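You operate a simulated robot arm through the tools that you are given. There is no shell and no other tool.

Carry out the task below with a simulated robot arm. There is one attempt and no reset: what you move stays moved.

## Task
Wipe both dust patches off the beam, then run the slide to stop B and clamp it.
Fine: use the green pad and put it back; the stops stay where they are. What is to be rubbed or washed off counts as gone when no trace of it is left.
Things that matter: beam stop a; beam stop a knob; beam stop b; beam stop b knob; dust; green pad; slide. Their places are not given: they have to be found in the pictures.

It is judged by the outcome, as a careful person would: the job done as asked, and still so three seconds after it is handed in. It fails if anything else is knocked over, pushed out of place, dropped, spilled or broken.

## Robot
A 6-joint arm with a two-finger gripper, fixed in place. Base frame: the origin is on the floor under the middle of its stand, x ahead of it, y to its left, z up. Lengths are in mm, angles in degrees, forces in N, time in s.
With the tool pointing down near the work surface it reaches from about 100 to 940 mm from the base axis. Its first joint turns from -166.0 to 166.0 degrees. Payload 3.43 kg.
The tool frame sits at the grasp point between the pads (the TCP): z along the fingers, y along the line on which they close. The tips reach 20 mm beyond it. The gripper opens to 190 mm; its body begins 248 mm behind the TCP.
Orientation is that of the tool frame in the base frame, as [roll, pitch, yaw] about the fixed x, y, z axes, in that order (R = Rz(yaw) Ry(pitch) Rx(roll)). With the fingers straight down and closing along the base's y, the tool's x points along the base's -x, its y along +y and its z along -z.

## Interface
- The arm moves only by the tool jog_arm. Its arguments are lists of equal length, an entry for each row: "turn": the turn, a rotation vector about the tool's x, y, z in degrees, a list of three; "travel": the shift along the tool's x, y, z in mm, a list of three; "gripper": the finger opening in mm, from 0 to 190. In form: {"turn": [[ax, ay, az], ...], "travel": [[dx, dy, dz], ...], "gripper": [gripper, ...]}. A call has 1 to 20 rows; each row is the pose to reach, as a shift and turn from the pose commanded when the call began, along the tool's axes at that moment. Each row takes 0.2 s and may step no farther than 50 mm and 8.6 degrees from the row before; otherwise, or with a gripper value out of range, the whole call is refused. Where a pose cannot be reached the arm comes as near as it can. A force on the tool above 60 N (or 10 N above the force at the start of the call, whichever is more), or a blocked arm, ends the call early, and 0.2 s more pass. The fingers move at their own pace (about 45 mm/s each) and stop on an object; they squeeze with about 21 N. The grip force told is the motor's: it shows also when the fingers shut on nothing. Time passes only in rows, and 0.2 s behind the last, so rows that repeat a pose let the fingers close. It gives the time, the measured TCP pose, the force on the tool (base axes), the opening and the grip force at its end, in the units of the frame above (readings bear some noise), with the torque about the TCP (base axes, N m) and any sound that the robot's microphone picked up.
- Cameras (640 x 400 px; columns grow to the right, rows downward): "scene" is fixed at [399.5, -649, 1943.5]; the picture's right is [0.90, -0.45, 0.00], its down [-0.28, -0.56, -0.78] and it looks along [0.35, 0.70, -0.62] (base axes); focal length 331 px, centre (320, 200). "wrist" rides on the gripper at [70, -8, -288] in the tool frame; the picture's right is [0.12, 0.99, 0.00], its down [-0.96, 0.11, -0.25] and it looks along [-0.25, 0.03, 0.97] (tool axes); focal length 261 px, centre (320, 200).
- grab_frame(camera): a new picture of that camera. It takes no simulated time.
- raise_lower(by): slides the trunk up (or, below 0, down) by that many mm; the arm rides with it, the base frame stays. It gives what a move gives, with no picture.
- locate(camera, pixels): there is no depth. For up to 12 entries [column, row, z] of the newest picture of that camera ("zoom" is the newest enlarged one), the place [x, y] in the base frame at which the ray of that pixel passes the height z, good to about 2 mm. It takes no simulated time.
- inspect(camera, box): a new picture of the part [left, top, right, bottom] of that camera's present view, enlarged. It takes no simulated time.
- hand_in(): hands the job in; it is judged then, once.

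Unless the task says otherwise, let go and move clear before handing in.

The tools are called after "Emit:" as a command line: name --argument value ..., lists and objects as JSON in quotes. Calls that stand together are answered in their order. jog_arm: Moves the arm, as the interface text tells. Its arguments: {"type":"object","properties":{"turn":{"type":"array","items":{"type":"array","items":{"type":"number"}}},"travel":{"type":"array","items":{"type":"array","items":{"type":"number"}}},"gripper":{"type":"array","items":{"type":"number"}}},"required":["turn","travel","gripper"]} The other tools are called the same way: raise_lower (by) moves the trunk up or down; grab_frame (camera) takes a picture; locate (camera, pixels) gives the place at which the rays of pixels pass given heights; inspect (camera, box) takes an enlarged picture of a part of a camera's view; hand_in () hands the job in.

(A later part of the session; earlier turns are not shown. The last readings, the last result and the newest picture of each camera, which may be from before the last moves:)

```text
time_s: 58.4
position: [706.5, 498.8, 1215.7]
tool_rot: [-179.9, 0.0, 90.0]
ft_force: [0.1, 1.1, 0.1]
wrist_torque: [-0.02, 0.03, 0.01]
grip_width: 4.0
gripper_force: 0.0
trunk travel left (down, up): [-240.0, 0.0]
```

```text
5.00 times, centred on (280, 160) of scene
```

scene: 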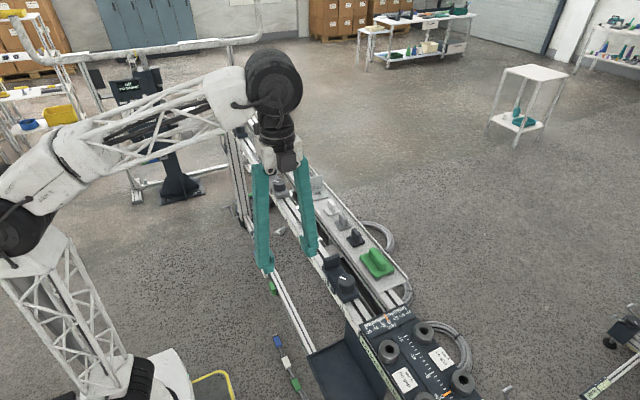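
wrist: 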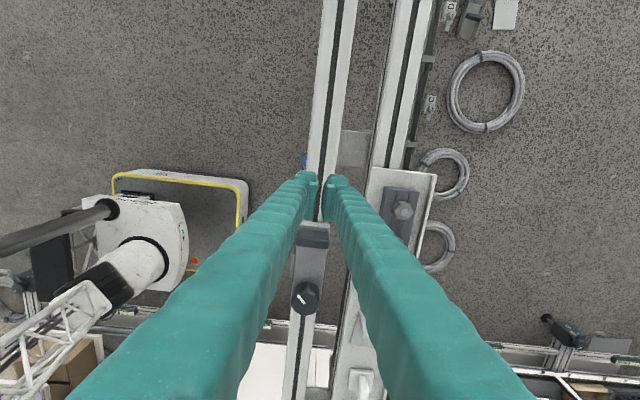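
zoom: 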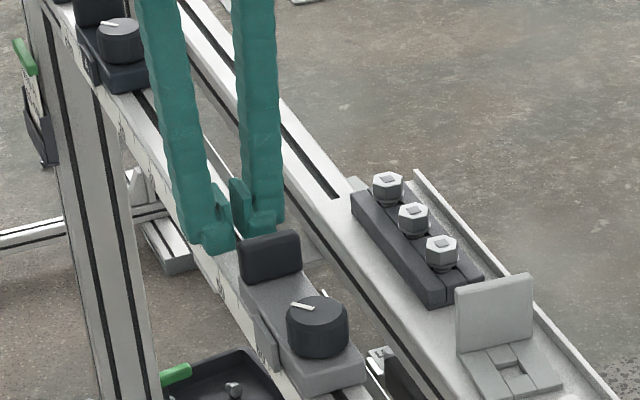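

Fingers are behind the slide's +y end. I approach in -y slowly until contact.

Emit:
jog_arm --turn '[[0, 0, 0], [0, 0, 0], [0, 0, 0], [0, 0, 0], [0, 0, 0]]' --travel '[[-10, 1, 0], [-20, 1, 0], [-28, 1, 0], [-34, 1, 0], [-38, 1, 0]]' --gripper '[4, 4, 4, 4, 4]'

Emit:
inspect --camera "wrist" --box '[240, 120, 400, 320]'

```text
time_s: 59.6
position: [708.1, 462.6, 1214.6]
tool_rot: [179.9, 0.1, 89.9]
ft_force: [-0.5, 0.1, -0.4]
wrist_torque: [0.0, 0.01, -0.01]
grip_width: 4.1
gripper_force: 0.1
trunk travel left (down, up): [-240.0, 0.0]
```

```text
2.00 times, centred on (320, 220) of wrist
```

zoom: 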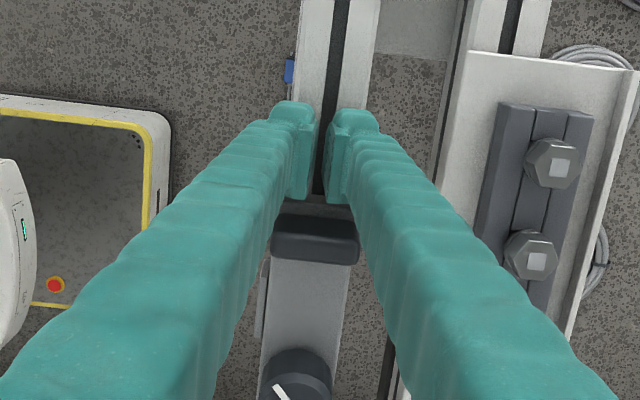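

Emit:
jog_arm --turn '[[0, 0, 0], [0, 0, 0], [0, 0, 0], [0, 0, 0]]' --travel '[[-4, 0, 0], [-8, 0, 0], [-11, 0, 0], [-14, 0, 0]]' --gripper '[4, 4, 4, 4]'

Emit:
inspect --camera "wrist" --box '[240, 120, 400, 320]'

```text
time_s: 60.6
position: [707.3, 453.8, 1215.2]
tool_rot: [-179.9, -0.2, 90.2]
ft_force: [-3.0, 50.5, 9.7]
wrist_torque: [0.14, 0.03, -0.12]
grip_width: 6.0
gripper_force: 26.8
trunk travel left (down, up): [-240.0, 0.0]
```

```text
2.00 times, centred on (320, 220) of wrist
```

zoom: 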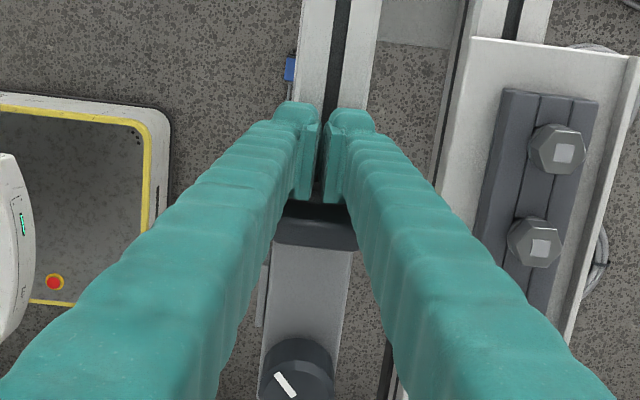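

50 N without the slide yielding: it is clamped. I back off, rise, and go look at the slide's knob from above in order to loosen it first.

Emit:
jog_arm --turn '[[0, 0, 0], [0, 0, 0], [0, 0, 0], [0, 0, 0], [0, 0, 0], [0, 0, 0], [0, 0, 0], [0, 0, 0], [0, 0, 0], [0, 0, 0]]' --travel '[[8, 0, 0], [18, 0, 0], [20, 0, -40], [20, 0, -85], [-25, 0, -85], [-70, 0, -85], [-115, 0, -85], [-160, 0, -85], [-190, 0, -85], [-190, 0, -85]]' --gripper '[4, 4, 4, 4, 20, 40, 60, 80, 80, 80]'

Emit:
grab_frame --camera "wrist"

Emit:
inspect --camera "wrist" --box '[260, 70, 380, 160]'

Emit:
inspect --camera "scene" --box '[240, 140, 320, 220]'

```text
time_s: 62.8
position: [711.5, 257.7, 1298.1]
tool_rot: [180.0, 0.0, 89.9]
ft_force: [0.8, 0.1, 0.5]
wrist_torque: [0.06, -0.01, 0.01]
grip_width: 79.9
gripper_force: 0.0
trunk travel left (down, up): [-240.0, 0.0]
```

```text
taken
```

wrist: 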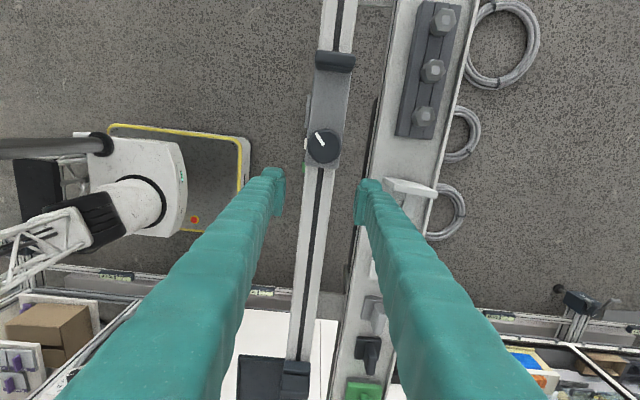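

```text
4.44 times, centred on (320, 115) of wrist
```

zoom: 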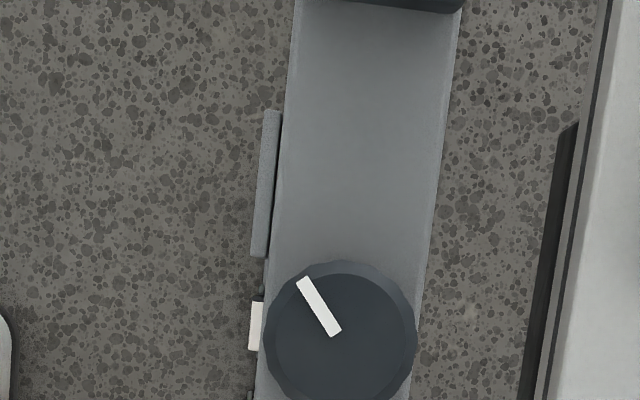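

```text
5.00 times, centred on (280, 180) of scene
```

zoom: 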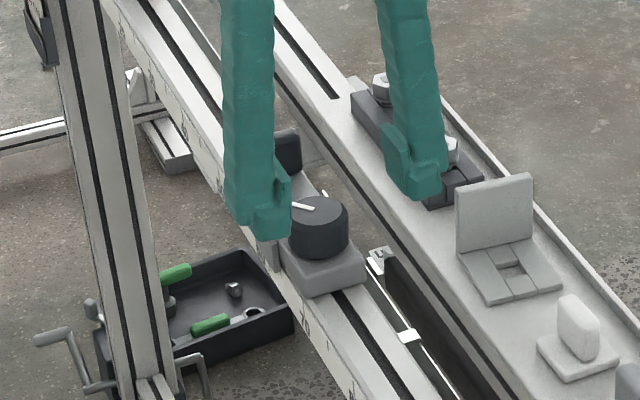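

The knob is nearly under the camera, its centre at wrist [324.7,145.6]. I locate it at a few heights, and the pointer.

Emit:
locate --camera "wrist" --pixels '[[324.7, 145.6, 1225], [324.7, 145.6, 1240], [307.6, 145, 1235], [341.8, 145, 1235], [324, 128.5, 1235], [317, 133, 1240], [322.5, 144, 1240]]'

Emit:
locate --camera "zoom" --pixels '[[318, 210, 1225], [318, 210, 1240], [318, 210, 1235], [318, 258, 1205], [293, 205, 1235], [313, 208, 1235]]'

```text
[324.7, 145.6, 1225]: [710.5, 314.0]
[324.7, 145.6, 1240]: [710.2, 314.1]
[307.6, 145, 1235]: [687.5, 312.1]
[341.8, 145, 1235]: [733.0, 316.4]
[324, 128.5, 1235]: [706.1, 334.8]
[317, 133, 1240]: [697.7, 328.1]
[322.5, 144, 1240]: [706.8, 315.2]
```

```text
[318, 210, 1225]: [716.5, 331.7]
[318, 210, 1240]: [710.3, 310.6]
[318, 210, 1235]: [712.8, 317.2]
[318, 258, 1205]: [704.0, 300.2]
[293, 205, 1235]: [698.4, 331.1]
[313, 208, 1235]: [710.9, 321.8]
```

Knob centre ≈ (710, 314), top z≈1238, diameter ≈45. I move above it with 68 mm opening and descend in two stages.

Emit:
jog_arm --turn '[[0, 0, 0], [0, 0, 0], [0, 0, 0], [0, 0, 0]]' --travel '[[28, 1, 0], [56, 2, 0], [56, 2, 15], [56, 2, 30]]' --gripper '[68, 68, 68, 68]'

Emit:
inspect --camera "wrist" --box '[260, 120, 380, 240]'

Emit:
inspect --camera "scene" --box '[240, 140, 320, 220]'

```text
time_s: 63.8
position: [711.0, 312.4, 1270.1]
tool_rot: [180.0, 0.0, 89.9]
ft_force: [0.9, 0.1, 0.3]
wrist_torque: [-0.02, -0.01, 0.0]
grip_width: 67.9
gripper_force: 0.2
trunk travel left (down, up): [-240.0, 0.0]
```

```text
3.33 times, centred on (320, 180) of wrist
```

zoom: 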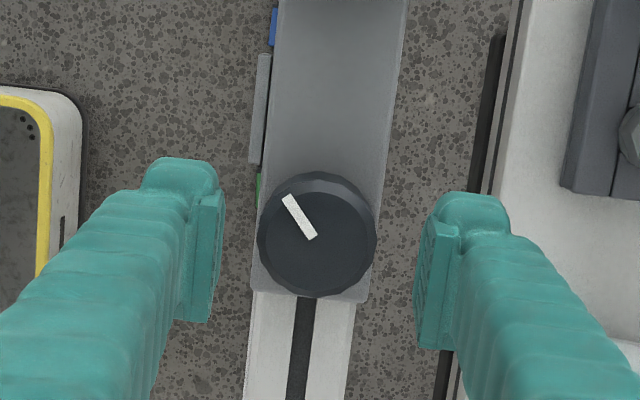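

```text
5.00 times, centred on (280, 180) of scene
```

zoom: 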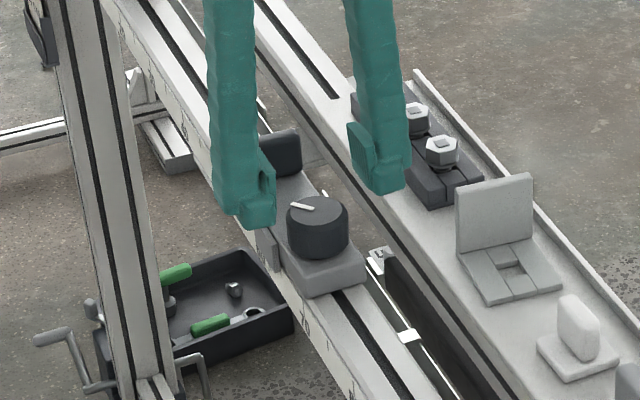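

The knob centre (zoom [317,235]) lies right on the tool axis. I descend to z≈1233 and close on it.

Emit:
jog_arm --turn '[[0, 0, 0], [0, 0, 0], [0, 0, 0], [0, 0, 0]]' --travel '[[0, 0, 12], [0, 0, 24], [0, 0, 31], [0, 0, 35]]' --gripper '[68, 68, 68, 68]'

```text
time_s: 64.8
position: [710.4, 312.0, 1233.9]
tool_rot: [-179.8, 0.0, 90.0]
ft_force: [0.4, 1.0, -0.2]
wrist_torque: [0.0, 0.0, -0.01]
grip_width: 68.0
gripper_force: 0.0
trunk travel left (down, up): [-240.0, 0.0]
```

Emit:
jog_arm --turn '[[0, 0, 0], [0, 0, 0], [0, 0, 0], [0, 0, 0], [0, 0, 0]]' --travel '[[0, 0, 0], [0, 0, 0], [0, 0, 0], [0, 0, 0], [0, 0, 0]]' --gripper '[50, 30, 10, 0, 0]'

Emit:
inspect --camera "wrist" --box '[260, 120, 380, 240]'

```text
time_s: 66.0
position: [710.1, 310.8, 1234.9]
tool_rot: [180.0, 0.1, 89.9]
ft_force: [12.9, 3.0, 4.0]
wrist_torque: [0.03, -0.16, 0.11]
grip_width: 44.7
gripper_force: 44.6
trunk travel left (down, up): [-240.0, 0.0]
```

```text
3.33 times, centred on (320, 180) of wrist
```

zoom: 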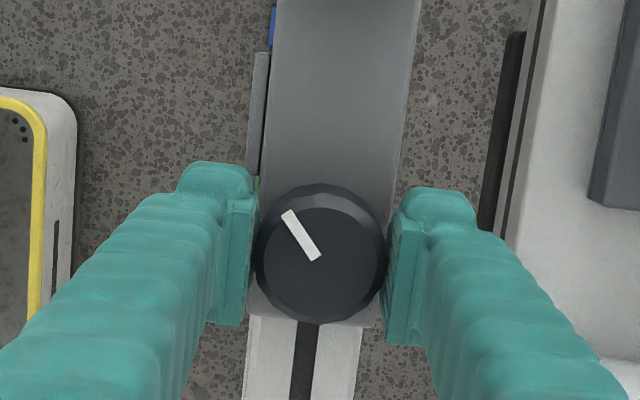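

Gripped (44.7 mm). Fx of 13 N shows I'm ~1 mm short in x; I shift that and turn counter-clockwise (negative about tool z) by 30° to loosen.

Emit:
jog_arm --turn '[[0, 0, 0], [0, 0, -5], [0, 0, -10], [0, 0, -15], [0, 0, -20], [0, 0, -25], [0, 0, -30]]' --travel '[[0, 0.8, 0], [0, 0.8, 0], [0, 0.8, 0], [0, 0.8, 0], [0, 0.8, 0], [0, 0.8, 0], [0, 0.8, 0]]' --gripper '[0, 0, 0, 0, 0, 0, 0]'

Emit:
grab_frame --camera "wrist"

Emit:
inspect --camera "wrist" --box '[260, 120, 380, 240]'

Emit:
inspect --camera "scene" --box '[240, 140, 320, 220]'

```text
time_s: 67.6
position: [709.2, 313.4, 1234.1]
tool_rot: [180.0, 0.1, 120.1]
ft_force: [-14.0, -1.0, -14.8]
wrist_torque: [0.17, 0.14, 0.0]
grip_width: 44.2
gripper_force: 44.7
trunk travel left (down, up): [-240.0, 0.0]
```

```text
taken
```

wrist: 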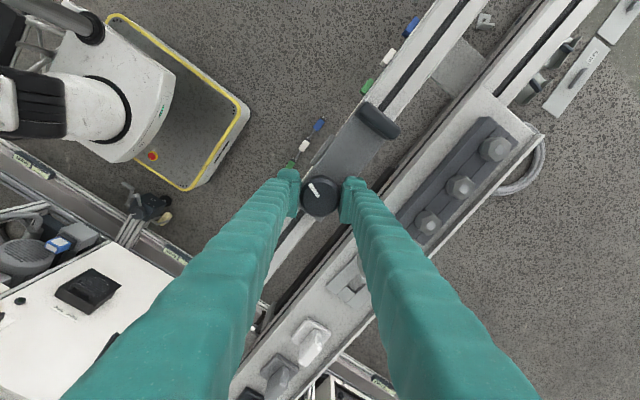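

```text
3.33 times, centred on (320, 180) of wrist
```

zoom: 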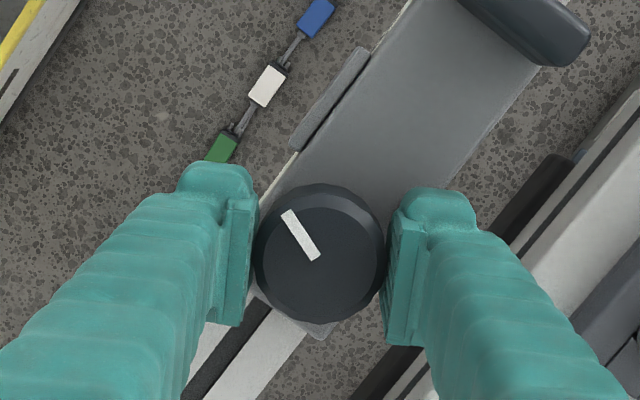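

```text
5.00 times, centred on (280, 180) of scene
```

zoom: 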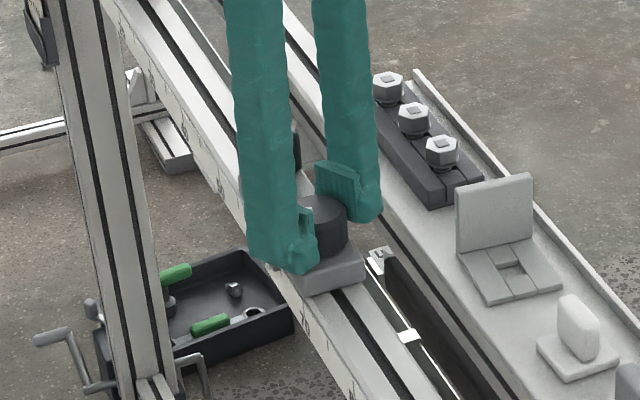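

The knob turned with the fingers by 30° with almost no torque. I continue the loosening turn by another 60°, trimming x by -0.4 mm.

Emit:
jog_arm --turn '[[0, 0, -6], [0, 0, -12], [0, 0, -18], [0, 0, -24], [0, 0, -30], [0, 0, -36], [0, 0, -42], [0, 0, -48], [0, 0, -54], [0, 0, -60]]' --travel '[[0.2, -0.35, -0.5], [0.2, -0.35, -0.5], [0.2, -0.35, -0.5], [0.2, -0.35, -0.5], [0.2, -0.35, -0.5], [0.2, -0.35, -0.5], [0.2, -0.35, -0.5], [0.2, -0.35, -0.5], [0.2, -0.35, -0.5], [0.2, -0.35, -0.5]]' --gripper '[0, 0, 0, 0, 0, 0, 0, 0, 0, 0]'

Emit:
inspect --camera "wrist" --box '[260, 120, 380, 240]'

Emit:
inspect --camera "scene" --box '[240, 140, 320, 220]'

```text
time_s: 69.8
position: [711.7, 313.7, 1235.9]
tool_rot: [180.0, 0.1, -179.9]
ft_force: [-4.5, 1.8, -9.9]
wrist_torque: [-0.06, 0.24, -0.01]
grip_width: 43.9
gripper_force: 44.6
trunk travel left (down, up): [-240.0, 0.0]
```

```text
3.33 times, centred on (320, 180) of wrist
```

zoom: 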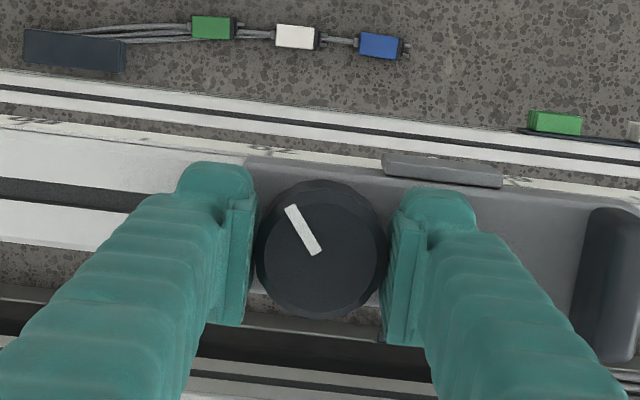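

```text
5.00 times, centred on (280, 180) of scene
```

zoom: 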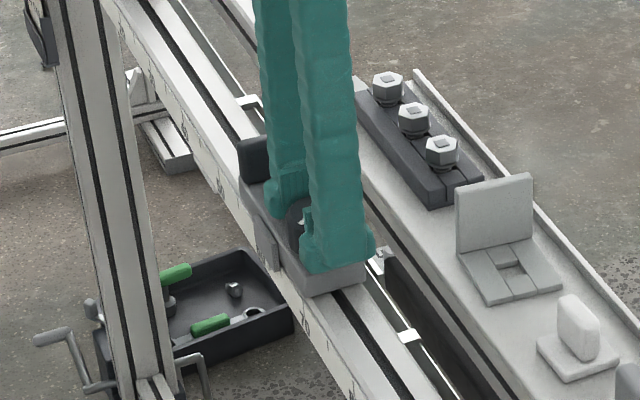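

The knob is now 90° loosened, fingers closing along y. I try drawing the slide by its knob: 8 mm toward -y, watching the force.

Emit:
jog_arm --turn '[[0, 0, 0], [0, 0, 0], [0, 0, 0], [0, 0, 0]]' --travel '[[0, -2, 0], [0, -4, 0], [0, -6, 0], [0, -8, 0]]' --gripper '[0, 0, 0, 0]'

Emit:
inspect --camera "wrist" --box '[260, 120, 380, 240]'

```text
time_s: 70.8
position: [710.8, 304.4, 1235.8]
tool_rot: [-180.0, 0.0, 179.9]
ft_force: [2.0, 1.4, 4.0]
wrist_torque: [-0.04, 0.23, 0.06]
grip_width: 44.2
gripper_force: 44.8
trunk travel left (down, up): [-240.0, 0.0]
```

```text
3.33 times, centred on (320, 180) of wrist
```

zoom: 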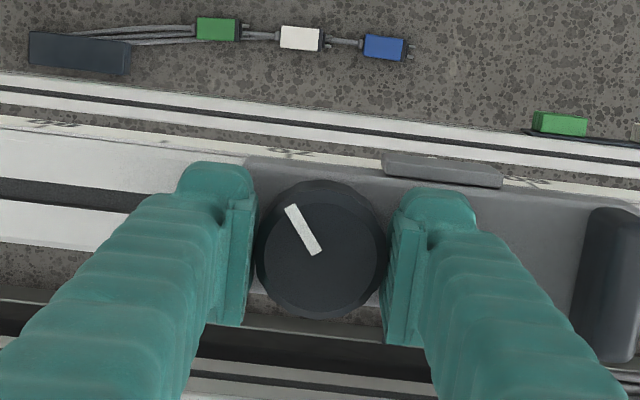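

The slide follows the knob with hardly any force: it's loose. I drag it 290 mm toward stop B in 25-mm rows, then look at the remaining gap.

Emit:
jog_arm --turn '[[0, 0, 0], [0, 0, 0], [0, 0, 0], [0, 0, 0], [0, 0, 0], [0, 0, 0], [0, 0, 0], [0, 0, 0], [0, 0, 0], [0, 0, 0], [0, 0, 0], [0, 0, 0], [0, 0, 0]]' --travel '[[0, -15, 0], [0, -40, 0], [0, -65, 0], [0, -90, 0], [0, -115, 0], [0, -140, 0], [0, -165, 0], [0, -190, 0], [0, -215, 0], [0, -240, 0], [0, -262, 0], [0, -280, 0], [0, -290, 0]]' --gripper '[0, 0, 0, 0, 0, 0, 0, 0, 0, 0, 0, 0, 0]'

Emit:
grab_frame --camera "wrist"

Emit:
inspect --camera "scene" --box '[270, 190, 390, 300]'

```text
time_s: 73.6
position: [710.0, 13.8, 1235.1]
tool_rot: [180.0, -0.1, 180.0]
ft_force: [2.1, -0.6, -16.6]
wrist_torque: [0.06, 0.29, 0.03]
grip_width: 43.6
gripper_force: 44.9
trunk travel left (down, up): [-240.0, 0.0]
```

```text
taken
```

wrist: 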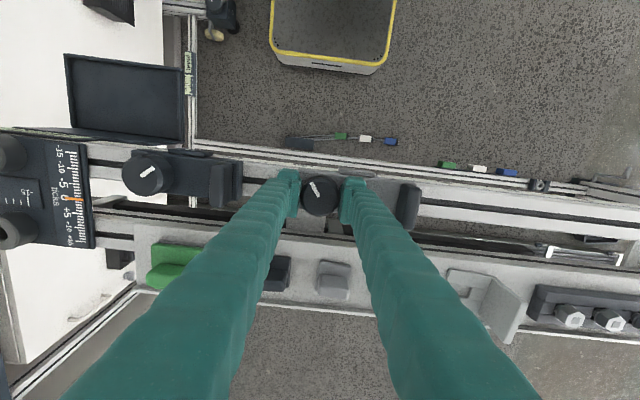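

```text
3.64 times, centred on (330, 245) of scene
```

zoom: 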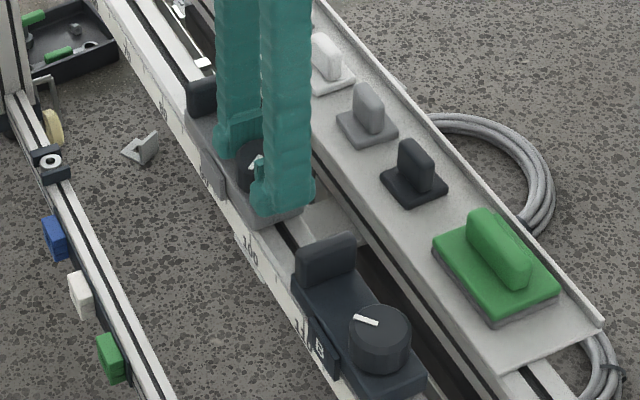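

The slide came along. I zoom in on the gap between its end and stop B.

Emit:
inspect --camera "wrist" --box '[200, 140, 320, 230]'

Emit:
inspect --camera "scene" --box '[300, 220, 380, 280]'

```text
4.44 times, centred on (260, 185) of wrist
```

zoom: 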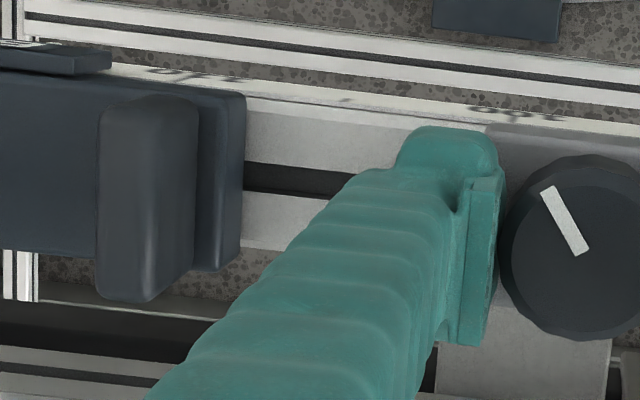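

```text
6.67 times, centred on (340, 250) of scene
```

zoom: 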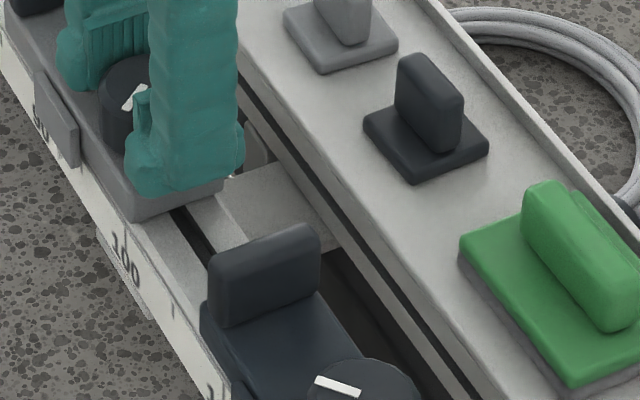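

The gap shows stop B's end at zoom [243,185] and the slide's end at [487,130] (wrist). I measure it; note the -y finger would meet stop B's tab before the slide does, so the last part must be pushed from the other side.

Emit:
inspect --camera "wrist" --box '[200, 140, 320, 230]'

Emit:
locate --camera "zoom" --pixels '[[245, 100, 1205], [241, 260, 1205], [487, 128, 1205], [195, 110, 1245], [100, 110, 1245], [437, 365, 1205], [400, 150, 1240]]'

```text
4.44 times, centred on (260, 185) of wrist
```

zoom: 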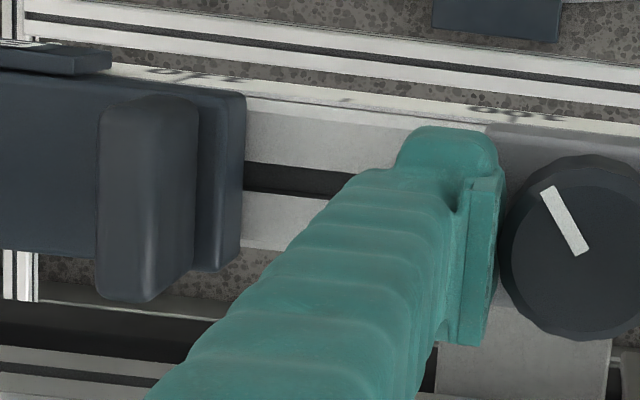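

```text
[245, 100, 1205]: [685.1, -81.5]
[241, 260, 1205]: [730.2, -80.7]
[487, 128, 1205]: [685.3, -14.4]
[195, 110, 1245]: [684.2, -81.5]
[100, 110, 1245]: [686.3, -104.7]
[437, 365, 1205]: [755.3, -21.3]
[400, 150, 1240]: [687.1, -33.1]
```

Gap ≈64 mm (stop B end y≈-81, slide end ≈-17). I release the knob, turn the open gripper in place by +55° (so fingers will lie off the y axis), and re-grip the knob there.

Emit:
jog_arm --turn '[[0, 0, 0], [0, 0, 0], [0, 0, 0], [0, 0, 0]]' --travel '[[0, 0, 0], [0, 0, 0], [0, 0, 0], [0, 0, 0]]' --gripper '[55, 68, 70, 70]'

Emit:
inspect --camera "wrist" --box '[240, 120, 400, 240]'

```text
time_s: 74.6
position: [710.0, 15.0, 1236.3]
tool_rot: [-179.9, 0.0, 179.9]
ft_force: [0.1, 0.4, 0.5]
wrist_torque: [0.0, 0.0, 0.01]
grip_width: 70.1
gripper_force: 0.1
trunk travel left (down, up): [-240.0, 0.0]
```

```text
3.33 times, centred on (320, 180) of wrist
```

zoom: 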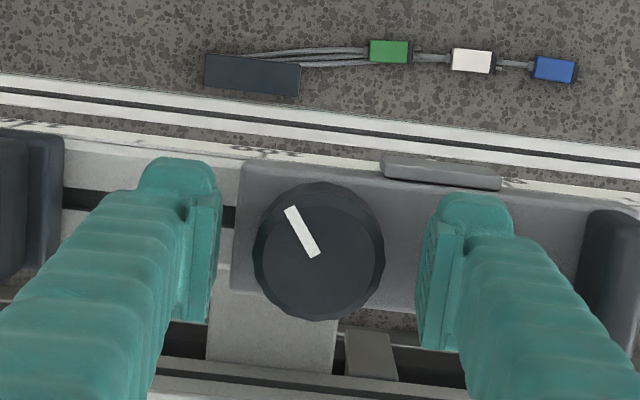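

Knob centred at zoom [318,252]. Turning the open gripper +56° in place.

Emit:
jog_arm --turn '[[0, 0, 8], [0, 0, 16], [0, 0, 24], [0, 0, 32], [0, 0, 40], [0, 0, 48], [0, 0, 56]]' --travel '[[0, 0, 0], [0, 0, 0], [0, 0, 0], [0, 0, 0], [0, 0, 0], [0, 0, 0], [0, 0, 0]]' --gripper '[70, 70, 70, 70, 70, 70, 70]'

Emit:
inspect --camera "wrist" --box '[240, 120, 400, 240]'

```text
time_s: 76.2
position: [710.3, 14.0, 1236.9]
tool_rot: [-180.0, 0.0, 123.8]
ft_force: [0.3, 0.2, -0.6]
wrist_torque: [-0.01, 0.0, -0.02]
grip_width: 70.0
gripper_force: 0.0
trunk travel left (down, up): [-240.0, 0.0]
```

```text
3.33 times, centred on (320, 180) of wrist
```

zoom: 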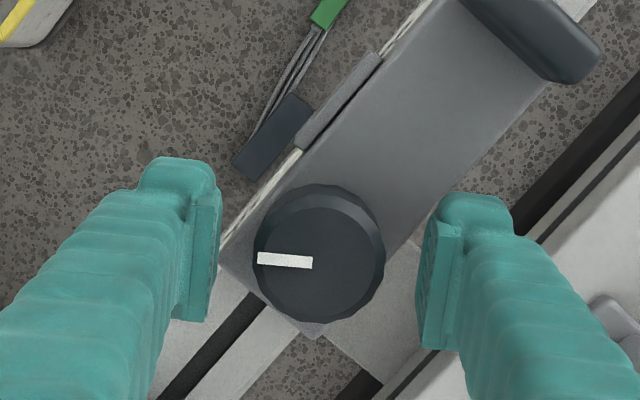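

Yaw is 124 now. To keep the fingers clear of stop B's tab at contact I want them nearly along x, so I turn 19° further to yaw ≈105, then close on the knob.

Emit:
jog_arm --turn '[[0, 0, 8], [0, 0, 16], [0, 0, 18.8], [0, 0, 18.8], [0, 0, 18.8], [0, 0, 18.8], [0, 0, 18.8]]' --travel '[[0, 0, 0], [0, 0, 0], [0, 0, 0], [0, 0, 0], [0, 0, 0], [0, 0, 0], [0, 0, 0]]' --gripper '[70, 70, 60, 40, 20, 0, 0]'

Emit:
inspect --camera "wrist" --box '[240, 120, 400, 240]'

Emit:
inspect --camera "scene" --box '[290, 200, 390, 290]'

```text
time_s: 77.8
position: [710.9, 14.3, 1235.8]
tool_rot: [179.9, 0.1, 105.1]
ft_force: [-10.1, -0.2, -3.9]
wrist_torque: [0.01, 0.08, 0.01]
grip_width: 44.7
gripper_force: 45.1
trunk travel left (down, up): [-240.0, 0.0]
```

```text
3.33 times, centred on (320, 180) of wrist
```

zoom: 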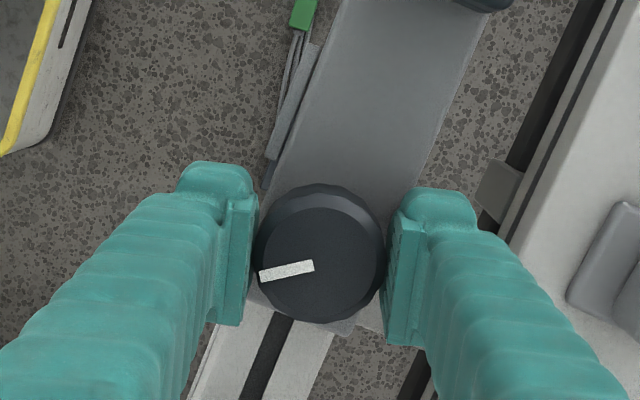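

```text
4.44 times, centred on (340, 245) of scene
```

zoom: 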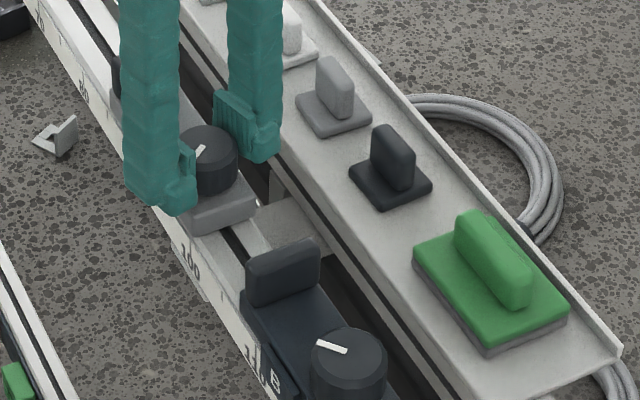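

Gripped at yaw 105. Now I drag the slide 48 mm in -y (converted to tool axes) and check the gap.

Emit:
jog_arm --turn '[[0, 0, 0], [0, 0, 0], [0, 0, 0], [0, 0, 0], [0, 0, 0]]' --travel '[[-9.57, -2.93, 0], [-19.23, -5.52, 0], [-28.89, -8.1, 0], [-38.55, -10.69, 0], [-46.27, -12.76, 0]]' --gripper '[0, 0, 0, 0, 0]'

Emit:
grab_frame --camera "wrist"

Emit:
inspect --camera "wrist" --box '[240, 150, 400, 270]'

Emit:
inspect --camera "scene" --box '[300, 220, 380, 280]'

```text
time_s: 79.0
position: [710.7, -34.7, 1234.6]
tool_rot: [180.0, 0.0, 105.2]
ft_force: [-9.8, -0.9, -11.7]
wrist_torque: [0.22, 0.15, 0.0]
grip_width: 44.8
gripper_force: 45.0
trunk travel left (down, up): [-240.0, 0.0]
```

```text
taken
```

wrist: 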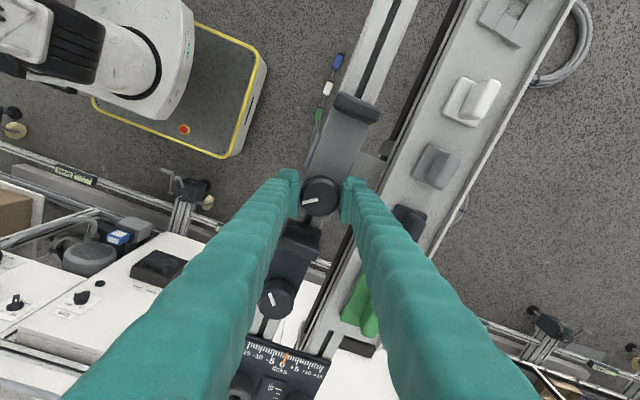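

```text
3.33 times, centred on (320, 210) of wrist
```

zoom: 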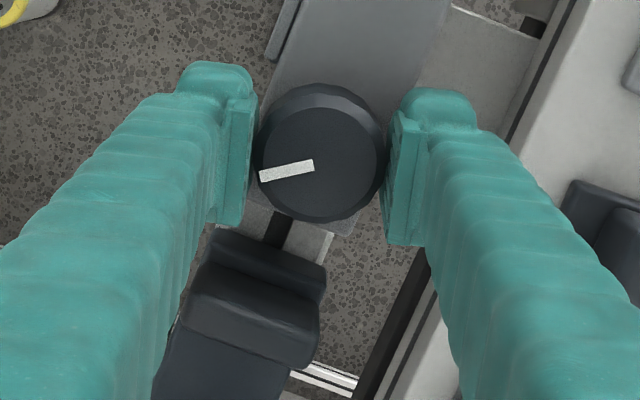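

```text
6.67 times, centred on (340, 250) of scene
```

zoom: 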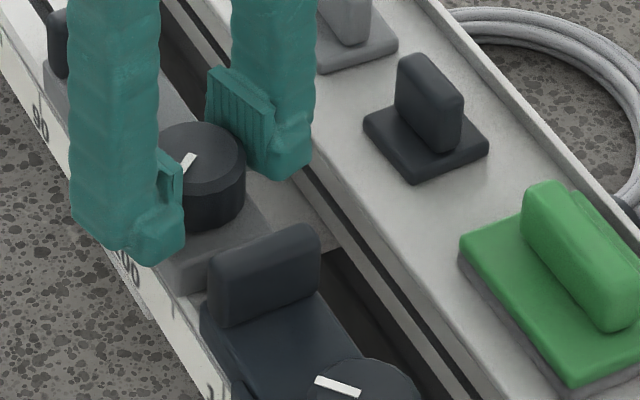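

About 15 mm of gap is left (wrist zoom [280,230] shows a sliver of beam), and the fingers straddle the stop's tab. I creep in -y with 3-mm rows.

Emit:
jog_arm --turn '[[0, 0, 0], [0, 0, 0], [0, 0, 0], [0, 0, 0]]' --travel '[[-2.82, -1.1, 0], [-5.71, -1.88, 0], [-8.61, -2.65, 0], [-10.54, -3.17, 0]]' --gripper '[0, 0, 0, 0]'

Emit:
inspect --camera "wrist" --box '[240, 150, 400, 270]'

Emit:
inspect --camera "scene" --box '[300, 220, 380, 280]'

```text
time_s: 80.0
position: [709.7, -43.1, 1235.4]
tool_rot: [180.0, -0.1, 105.1]
ft_force: [-0.4, 0.7, 1.3]
wrist_torque: [0.1, 0.07, 0.02]
grip_width: 44.7
gripper_force: 44.9
trunk travel left (down, up): [-240.0, 0.0]
```

```text
3.33 times, centred on (320, 210) of wrist
```

zoom: 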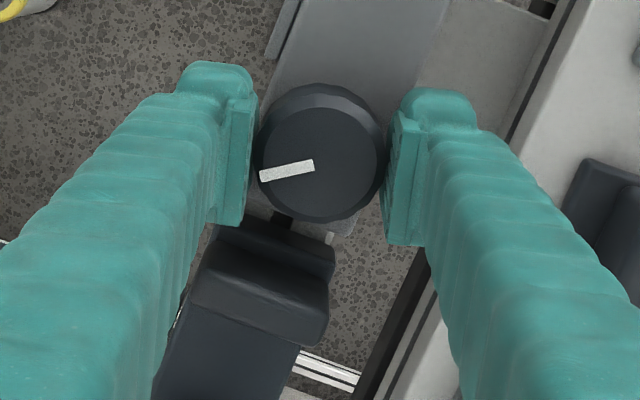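

```text
6.67 times, centred on (340, 250) of scene
```

zoom: 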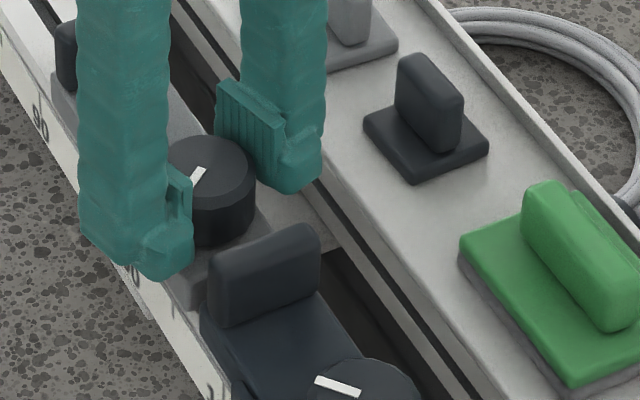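

A gap of ~5 mm remains. I creep on in 1.5-mm rows.

Emit:
jog_arm --turn '[[0, 0, 0], [0, 0, 0], [0, 0, 0]]' --travel '[[-1.45, -0.39, 0], [-2.9, -0.78, 0], [-3.86, -1.04, 0]]' --gripper '[0, 0, 0]'

Emit:
inspect --camera "wrist" --box '[270, 180, 350, 240]'

```text
time_s: 80.8
position: [709.7, -48.3, 1235.6]
tool_rot: [-180.0, 0.0, 105.1]
ft_force: [-0.3, 0.4, 4.2]
wrist_torque: [-0.03, 0.05, -0.01]
grip_width: 44.6
gripper_force: 45.6
trunk travel left (down, up): [-240.0, 0.0]
```

```text
6.67 times, centred on (310, 210) of wrist
```

zoom: 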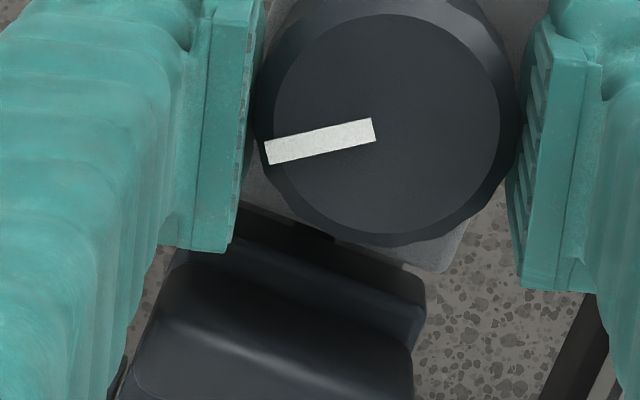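

Only a sliver is left. Two more millimetres, in 0.7-mm rows.

Emit:
jog_arm --turn '[[0, 0, 0], [0, 0, 0], [0, 0, 0]]' --travel '[[-0.68, -0.18, 0], [-1.35, -0.36, 0], [-1.93, -0.52, 0]]' --gripper '[0, 0, 0]'

Emit:
inspect --camera "wrist" --box '[270, 180, 350, 240]'

```text
time_s: 81.6
position: [709.5, -51.3, 1235.3]
tool_rot: [-180.0, 0.0, 105.2]
ft_force: [4.7, 2.0, 4.1]
wrist_torque: [0.1, -0.04, 0.02]
grip_width: 44.7
gripper_force: 45.5
trunk travel left (down, up): [-240.0, 0.0]
```

```text
6.67 times, centred on (310, 210) of wrist
```

zoom: 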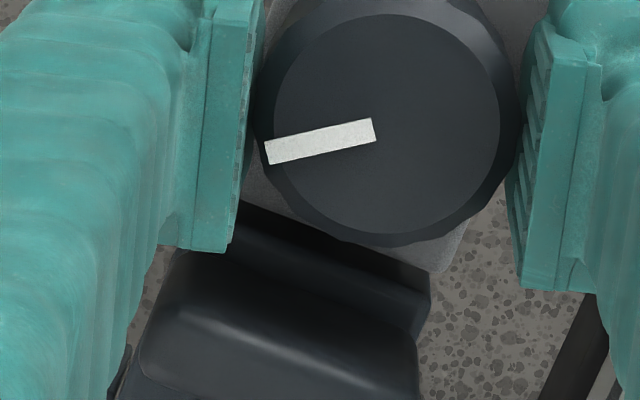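

Emit:
jog_arm --turn '[[0, 0, 0], [0, 0, 0], [0, 0, 0]]' --travel '[[-0.5, -0.13, 0], [-1.0, -0.27, 0], [-1.0, -0.27, 0]]' --gripper '[0, 0, 0]'

Emit:
inspect --camera "wrist" --box '[270, 180, 350, 240]'

Emit:
inspect --camera "scene" --box '[310, 230, 370, 275]'

```text
time_s: 82.4
position: [710.7, -53.2, 1234.8]
tool_rot: [180.0, 0.0, 105.2]
ft_force: [10.5, 1.3, 8.9]
wrist_torque: [-0.02, -0.16, 0.04]
grip_width: 44.4
gripper_force: 45.4
trunk travel left (down, up): [-240.0, 0.0]
```

```text
6.67 times, centred on (310, 210) of wrist
```

zoom: 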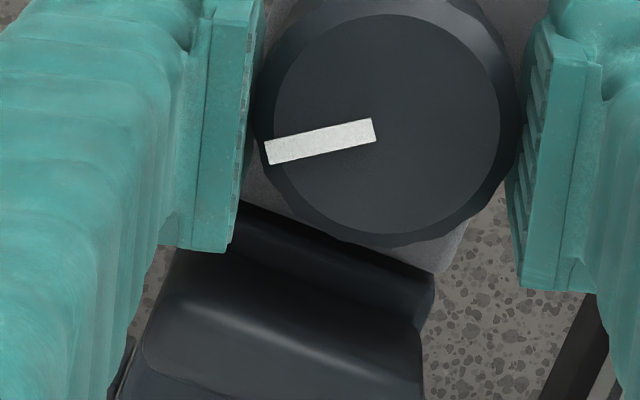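

```text
8.89 times, centred on (340, 252) of scene
```

zoom: 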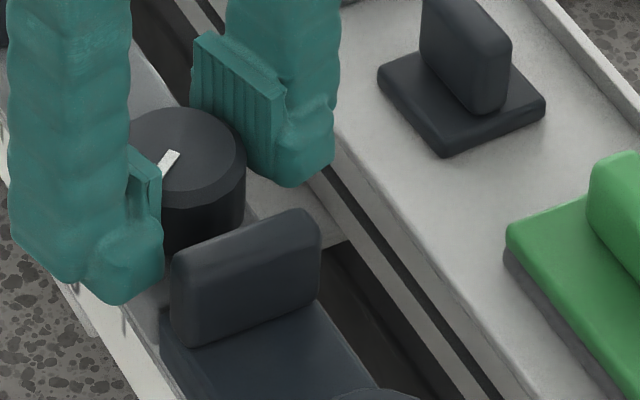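

Fy is still small; the slide's corner (zoom [438,272]) and stop's corner ([433,281]) nearly meet. I press on another 1.5 mm, trimming x by +0.5.

Emit:
jog_arm --turn '[[0, 0, 0], [0, 0, 0], [0, 0, 0]]' --travel '[[-0.85, 0.29, 0], [-1.58, 0.09, 0], [-1.58, 0.09, 0]]' --gripper '[0, 0, 0]'

Emit:
inspect --camera "wrist" --box '[270, 180, 350, 240]'

```text
time_s: 83.2
position: [709.6, -54.7, 1234.8]
tool_rot: [-180.0, 0.0, 105.2]
ft_force: [12.6, 0.9, 12.2]
wrist_torque: [0.04, -0.11, -0.02]
grip_width: 44.6
gripper_force: 45.1
trunk travel left (down, up): [-240.0, 0.0]
```

```text
6.67 times, centred on (310, 210) of wrist
```

zoom: 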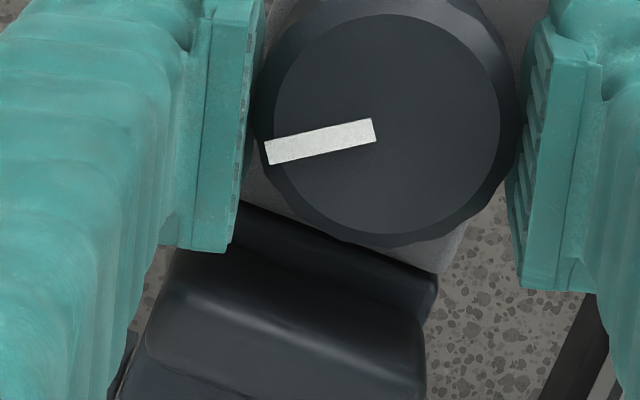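

Emit:
jog_arm --turn '[[0, 0, 0], [0, 0, 0], [0, 0, 0]]' --travel '[[-0.85, 0.29, 0], [-1.33, 0.15, -0.4], [-1.33, 0.15, -0.4]]' --gripper '[0, 0, 0]'

Emit:
inspect --camera "wrist" --box '[270, 180, 350, 240]'

Emit:
inspect --camera "scene" --box '[310, 230, 370, 275]'

```text
time_s: 84.0
position: [709.5, -54.2, 1235.2]
tool_rot: [-179.9, 0.1, 105.2]
ft_force: [-5.3, 3.4, -7.2]
wrist_torque: [0.08, 0.08, 0.0]
grip_width: 44.4
gripper_force: 45.0
trunk travel left (down, up): [-240.0, 0.0]
```

```text
6.67 times, centred on (310, 210) of wrist
```

zoom: 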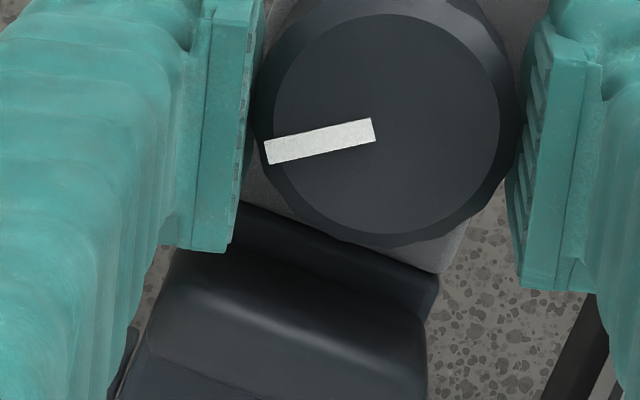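

```text
8.89 times, centred on (340, 252) of scene
```

zoom: 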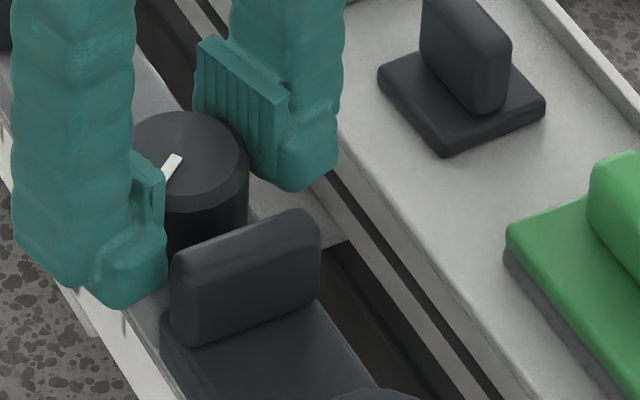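

Emit:
jog_arm --turn '[[0, 0, 0], [0, 0, 0], [0, 0, 0]]' --travel '[[-0.5, -0.25, 0.2], [-1.0, -0.4, 0.2], [-1.0, -0.4, 0.2]]' --gripper '[0, 0, 0]'

Emit:
inspect --camera "wrist" --box '[270, 180, 350, 240]'

```text
time_s: 84.8
position: [711.1, -54.3, 1235.6]
tool_rot: [-179.8, -0.1, 105.2]
ft_force: [-18.6, 8.7, -32.2]
wrist_torque: [0.27, 0.07, -0.02]
grip_width: 44.8
gripper_force: 44.9
trunk travel left (down, up): [-240.0, 0.0]
```

```text
6.67 times, centred on (310, 210) of wrist
```

zoom: 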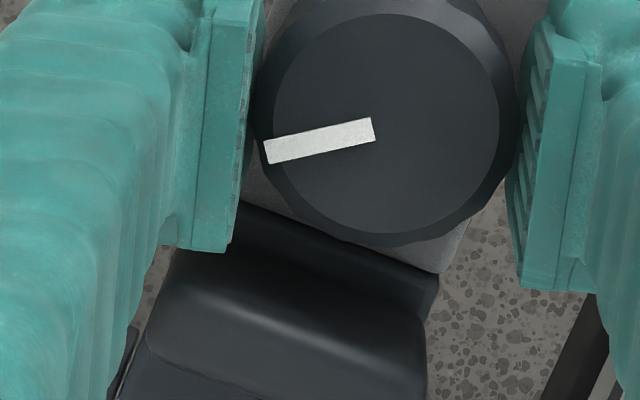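

Fy has risen to 9 N with no further motion: the slide bears against stop B. Now I turn the knob clockwise (+30° about tool z) to yaw ≈75, relieving z slightly.

Emit:
jog_arm --turn '[[0, 0, 5], [0, 0, 10], [0, 0, 15], [0, 0, 20], [0, 0, 25], [0, 0, 30]]' --travel '[[0, 0, 0.8], [0, 0, 0.8], [0, 0, 0.8], [0, 0, 0.8], [0, 0, 0.8], [0, 0, 0.8]]' --gripper '[0, 0, 0, 0, 0, 0]'

Emit:
inspect --camera "wrist" --box '[250, 150, 390, 250]'

```text
time_s: 86.2
position: [710.9, -55.3, 1235.0]
tool_rot: [-179.9, 0.0, 75.1]
ft_force: [-31.0, 10.7, -30.2]
wrist_torque: [-0.02, 0.09, 0.06]
grip_width: 44.6
gripper_force: 44.5
trunk travel left (down, up): [-240.0, 0.0]
```

```text
4.00 times, centred on (320, 200) of wrist
```

zoom: 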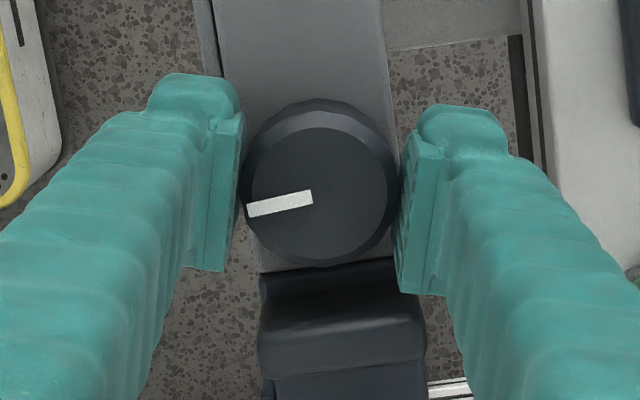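

The knob turned 30° with the fingers and the slide end abuts stop B's tab (zoom [265–395,262]). I open, swing back -32° in place, and re-grip for another turn.

Emit:
jog_arm --turn '[[0, 0, 0], [0, 0, 0], [0, 0, -8], [0, 0, -16], [0, 0, -24], [0, 0, -32], [0, 0, -32]]' --travel '[[0, 0, 0], [0, 0, 0], [0, 0, 0], [0, 0, 0], [0, 0, 0], [0, 0, 0], [0, 0, 0]]' --gripper '[50, 58, 58, 58, 58, 58, 58]'

Emit:
inspect --camera "wrist" --box '[250, 150, 390, 250]'

```text
time_s: 87.8
position: [709.7, -56.4, 1235.4]
tool_rot: [180.0, 0.0, 107.2]
ft_force: [-0.4, 0.2, -0.4]
wrist_torque: [0.0, -0.01, -0.01]
grip_width: 58.2
gripper_force: 0.1
trunk travel left (down, up): [-240.0, 0.0]
```

```text
4.00 times, centred on (320, 200) of wrist
```

zoom: 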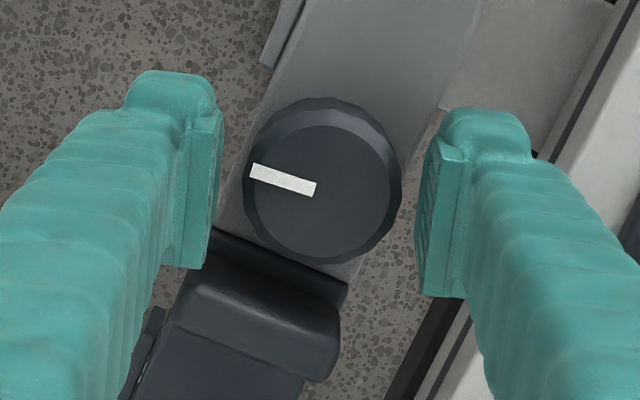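

No contact forces. I close again and turn another +32° clockwise.

Emit:
jog_arm --turn '[[0, 0, 0], [0, 0, 0], [0, 0, 0], [0, 0, 5], [0, 0, 10], [0, 0, 15], [0, 0, 20], [0, 0, 26], [0, 0, 32]]' --travel '[[0, 0, 0], [0, 0, 0], [0, 0, 0], [0, 0, 0], [0, 0, 0], [0, 0, 0], [0, 0, 0], [0, 0, 0], [0, 0, 0]]' --gripper '[40, 20, 0, 0, 0, 0, 0, 0, 0]'

Emit:
inspect --camera "wrist" --box '[250, 150, 390, 250]'

```text
time_s: 89.8
position: [710.4, -55.5, 1235.8]
tool_rot: [-180.0, 0.1, 75.1]
ft_force: [-2.6, 2.7, 4.0]
wrist_torque: [0.08, 0.02, 0.04]
grip_width: 44.1
gripper_force: 45.0
trunk travel left (down, up): [-240.0, 0.0]
```

```text
4.00 times, centred on (320, 200) of wrist
```

zoom: 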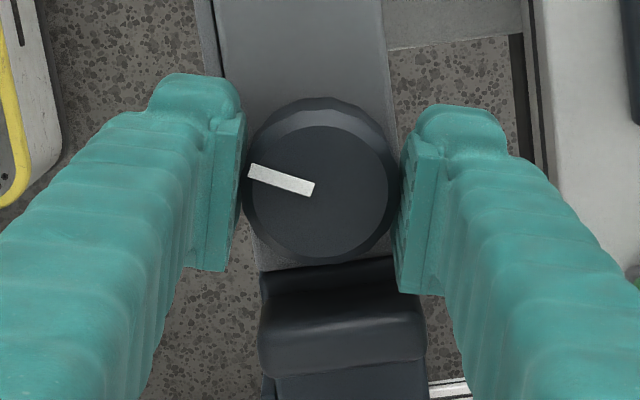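

62° now, still little torque. Third re-grip and turn.

Emit:
jog_arm --turn '[[0, 0, 0], [0, 0, 0], [0, 0, -8], [0, 0, -16], [0, 0, -24], [0, 0, -32], [0, 0, -32], [0, 0, -32], [0, 0, -32], [0, 0, -32]]' --travel '[[0, 0, 0], [0, 0, 0], [0, 0, 0], [0, 0, 0], [0, 0, 0], [0, 0, 0], [0, 0, 0], [0, 0, 0], [0, 0, 0], [0, 0, 0]]' --gripper '[50, 58, 58, 58, 58, 58, 40, 20, 0, 0]'

Emit:
inspect --camera "wrist" --box '[250, 150, 390, 250]'

```text
time_s: 92.0
position: [709.3, -55.2, 1235.3]
tool_rot: [180.0, -0.1, 107.2]
ft_force: [-8.4, -0.5, -3.8]
wrist_torque: [-0.02, 0.1, 0.04]
grip_width: 44.5
gripper_force: 45.3
trunk travel left (down, up): [-240.0, 0.0]
```

```text
4.00 times, centred on (320, 200) of wrist
```

zoom: 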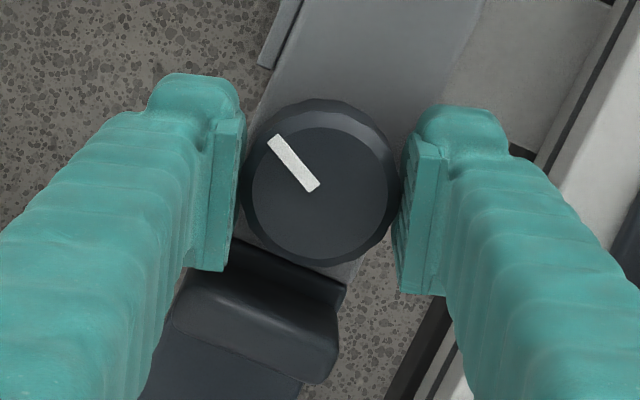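

Before the next turn I press the slide lightly (0.8 mm) against the stop, then turn +32° again, checking torque.

Emit:
jog_arm --turn '[[0, 0, 0], [0, 0, 5], [0, 0, 10], [0, 0, 15], [0, 0, 20]]' --travel '[[-0.76, -0.23, 0], [-0.76, -0.23, 0], [-0.76, -0.23, 0], [-0.76, -0.23, 0], [-0.76, -0.23, 0]]' --gripper '[0, 0, 0, 0, 0]'

Emit:
inspect --camera "wrist" --box '[250, 150, 390, 250]'

```text
time_s: 93.2
position: [710.7, -55.0, 1235.4]
tool_rot: [-180.0, 0.0, 87.2]
ft_force: [-15.3, 8.2, -6.1]
wrist_torque: [0.22, 0.16, 0.06]
grip_width: 44.6
gripper_force: 45.2
trunk travel left (down, up): [-240.0, 0.0]
```

```text
4.00 times, centred on (320, 200) of wrist
```

zoom: 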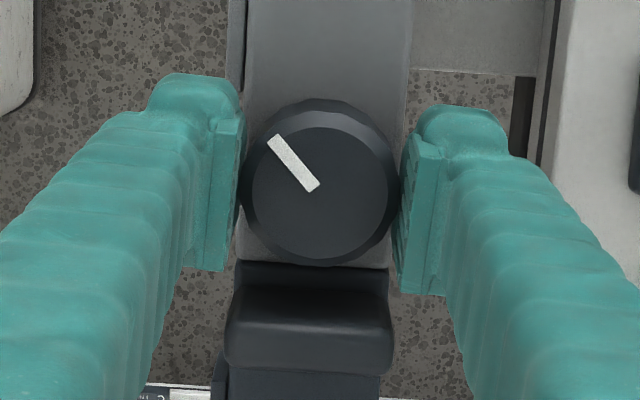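

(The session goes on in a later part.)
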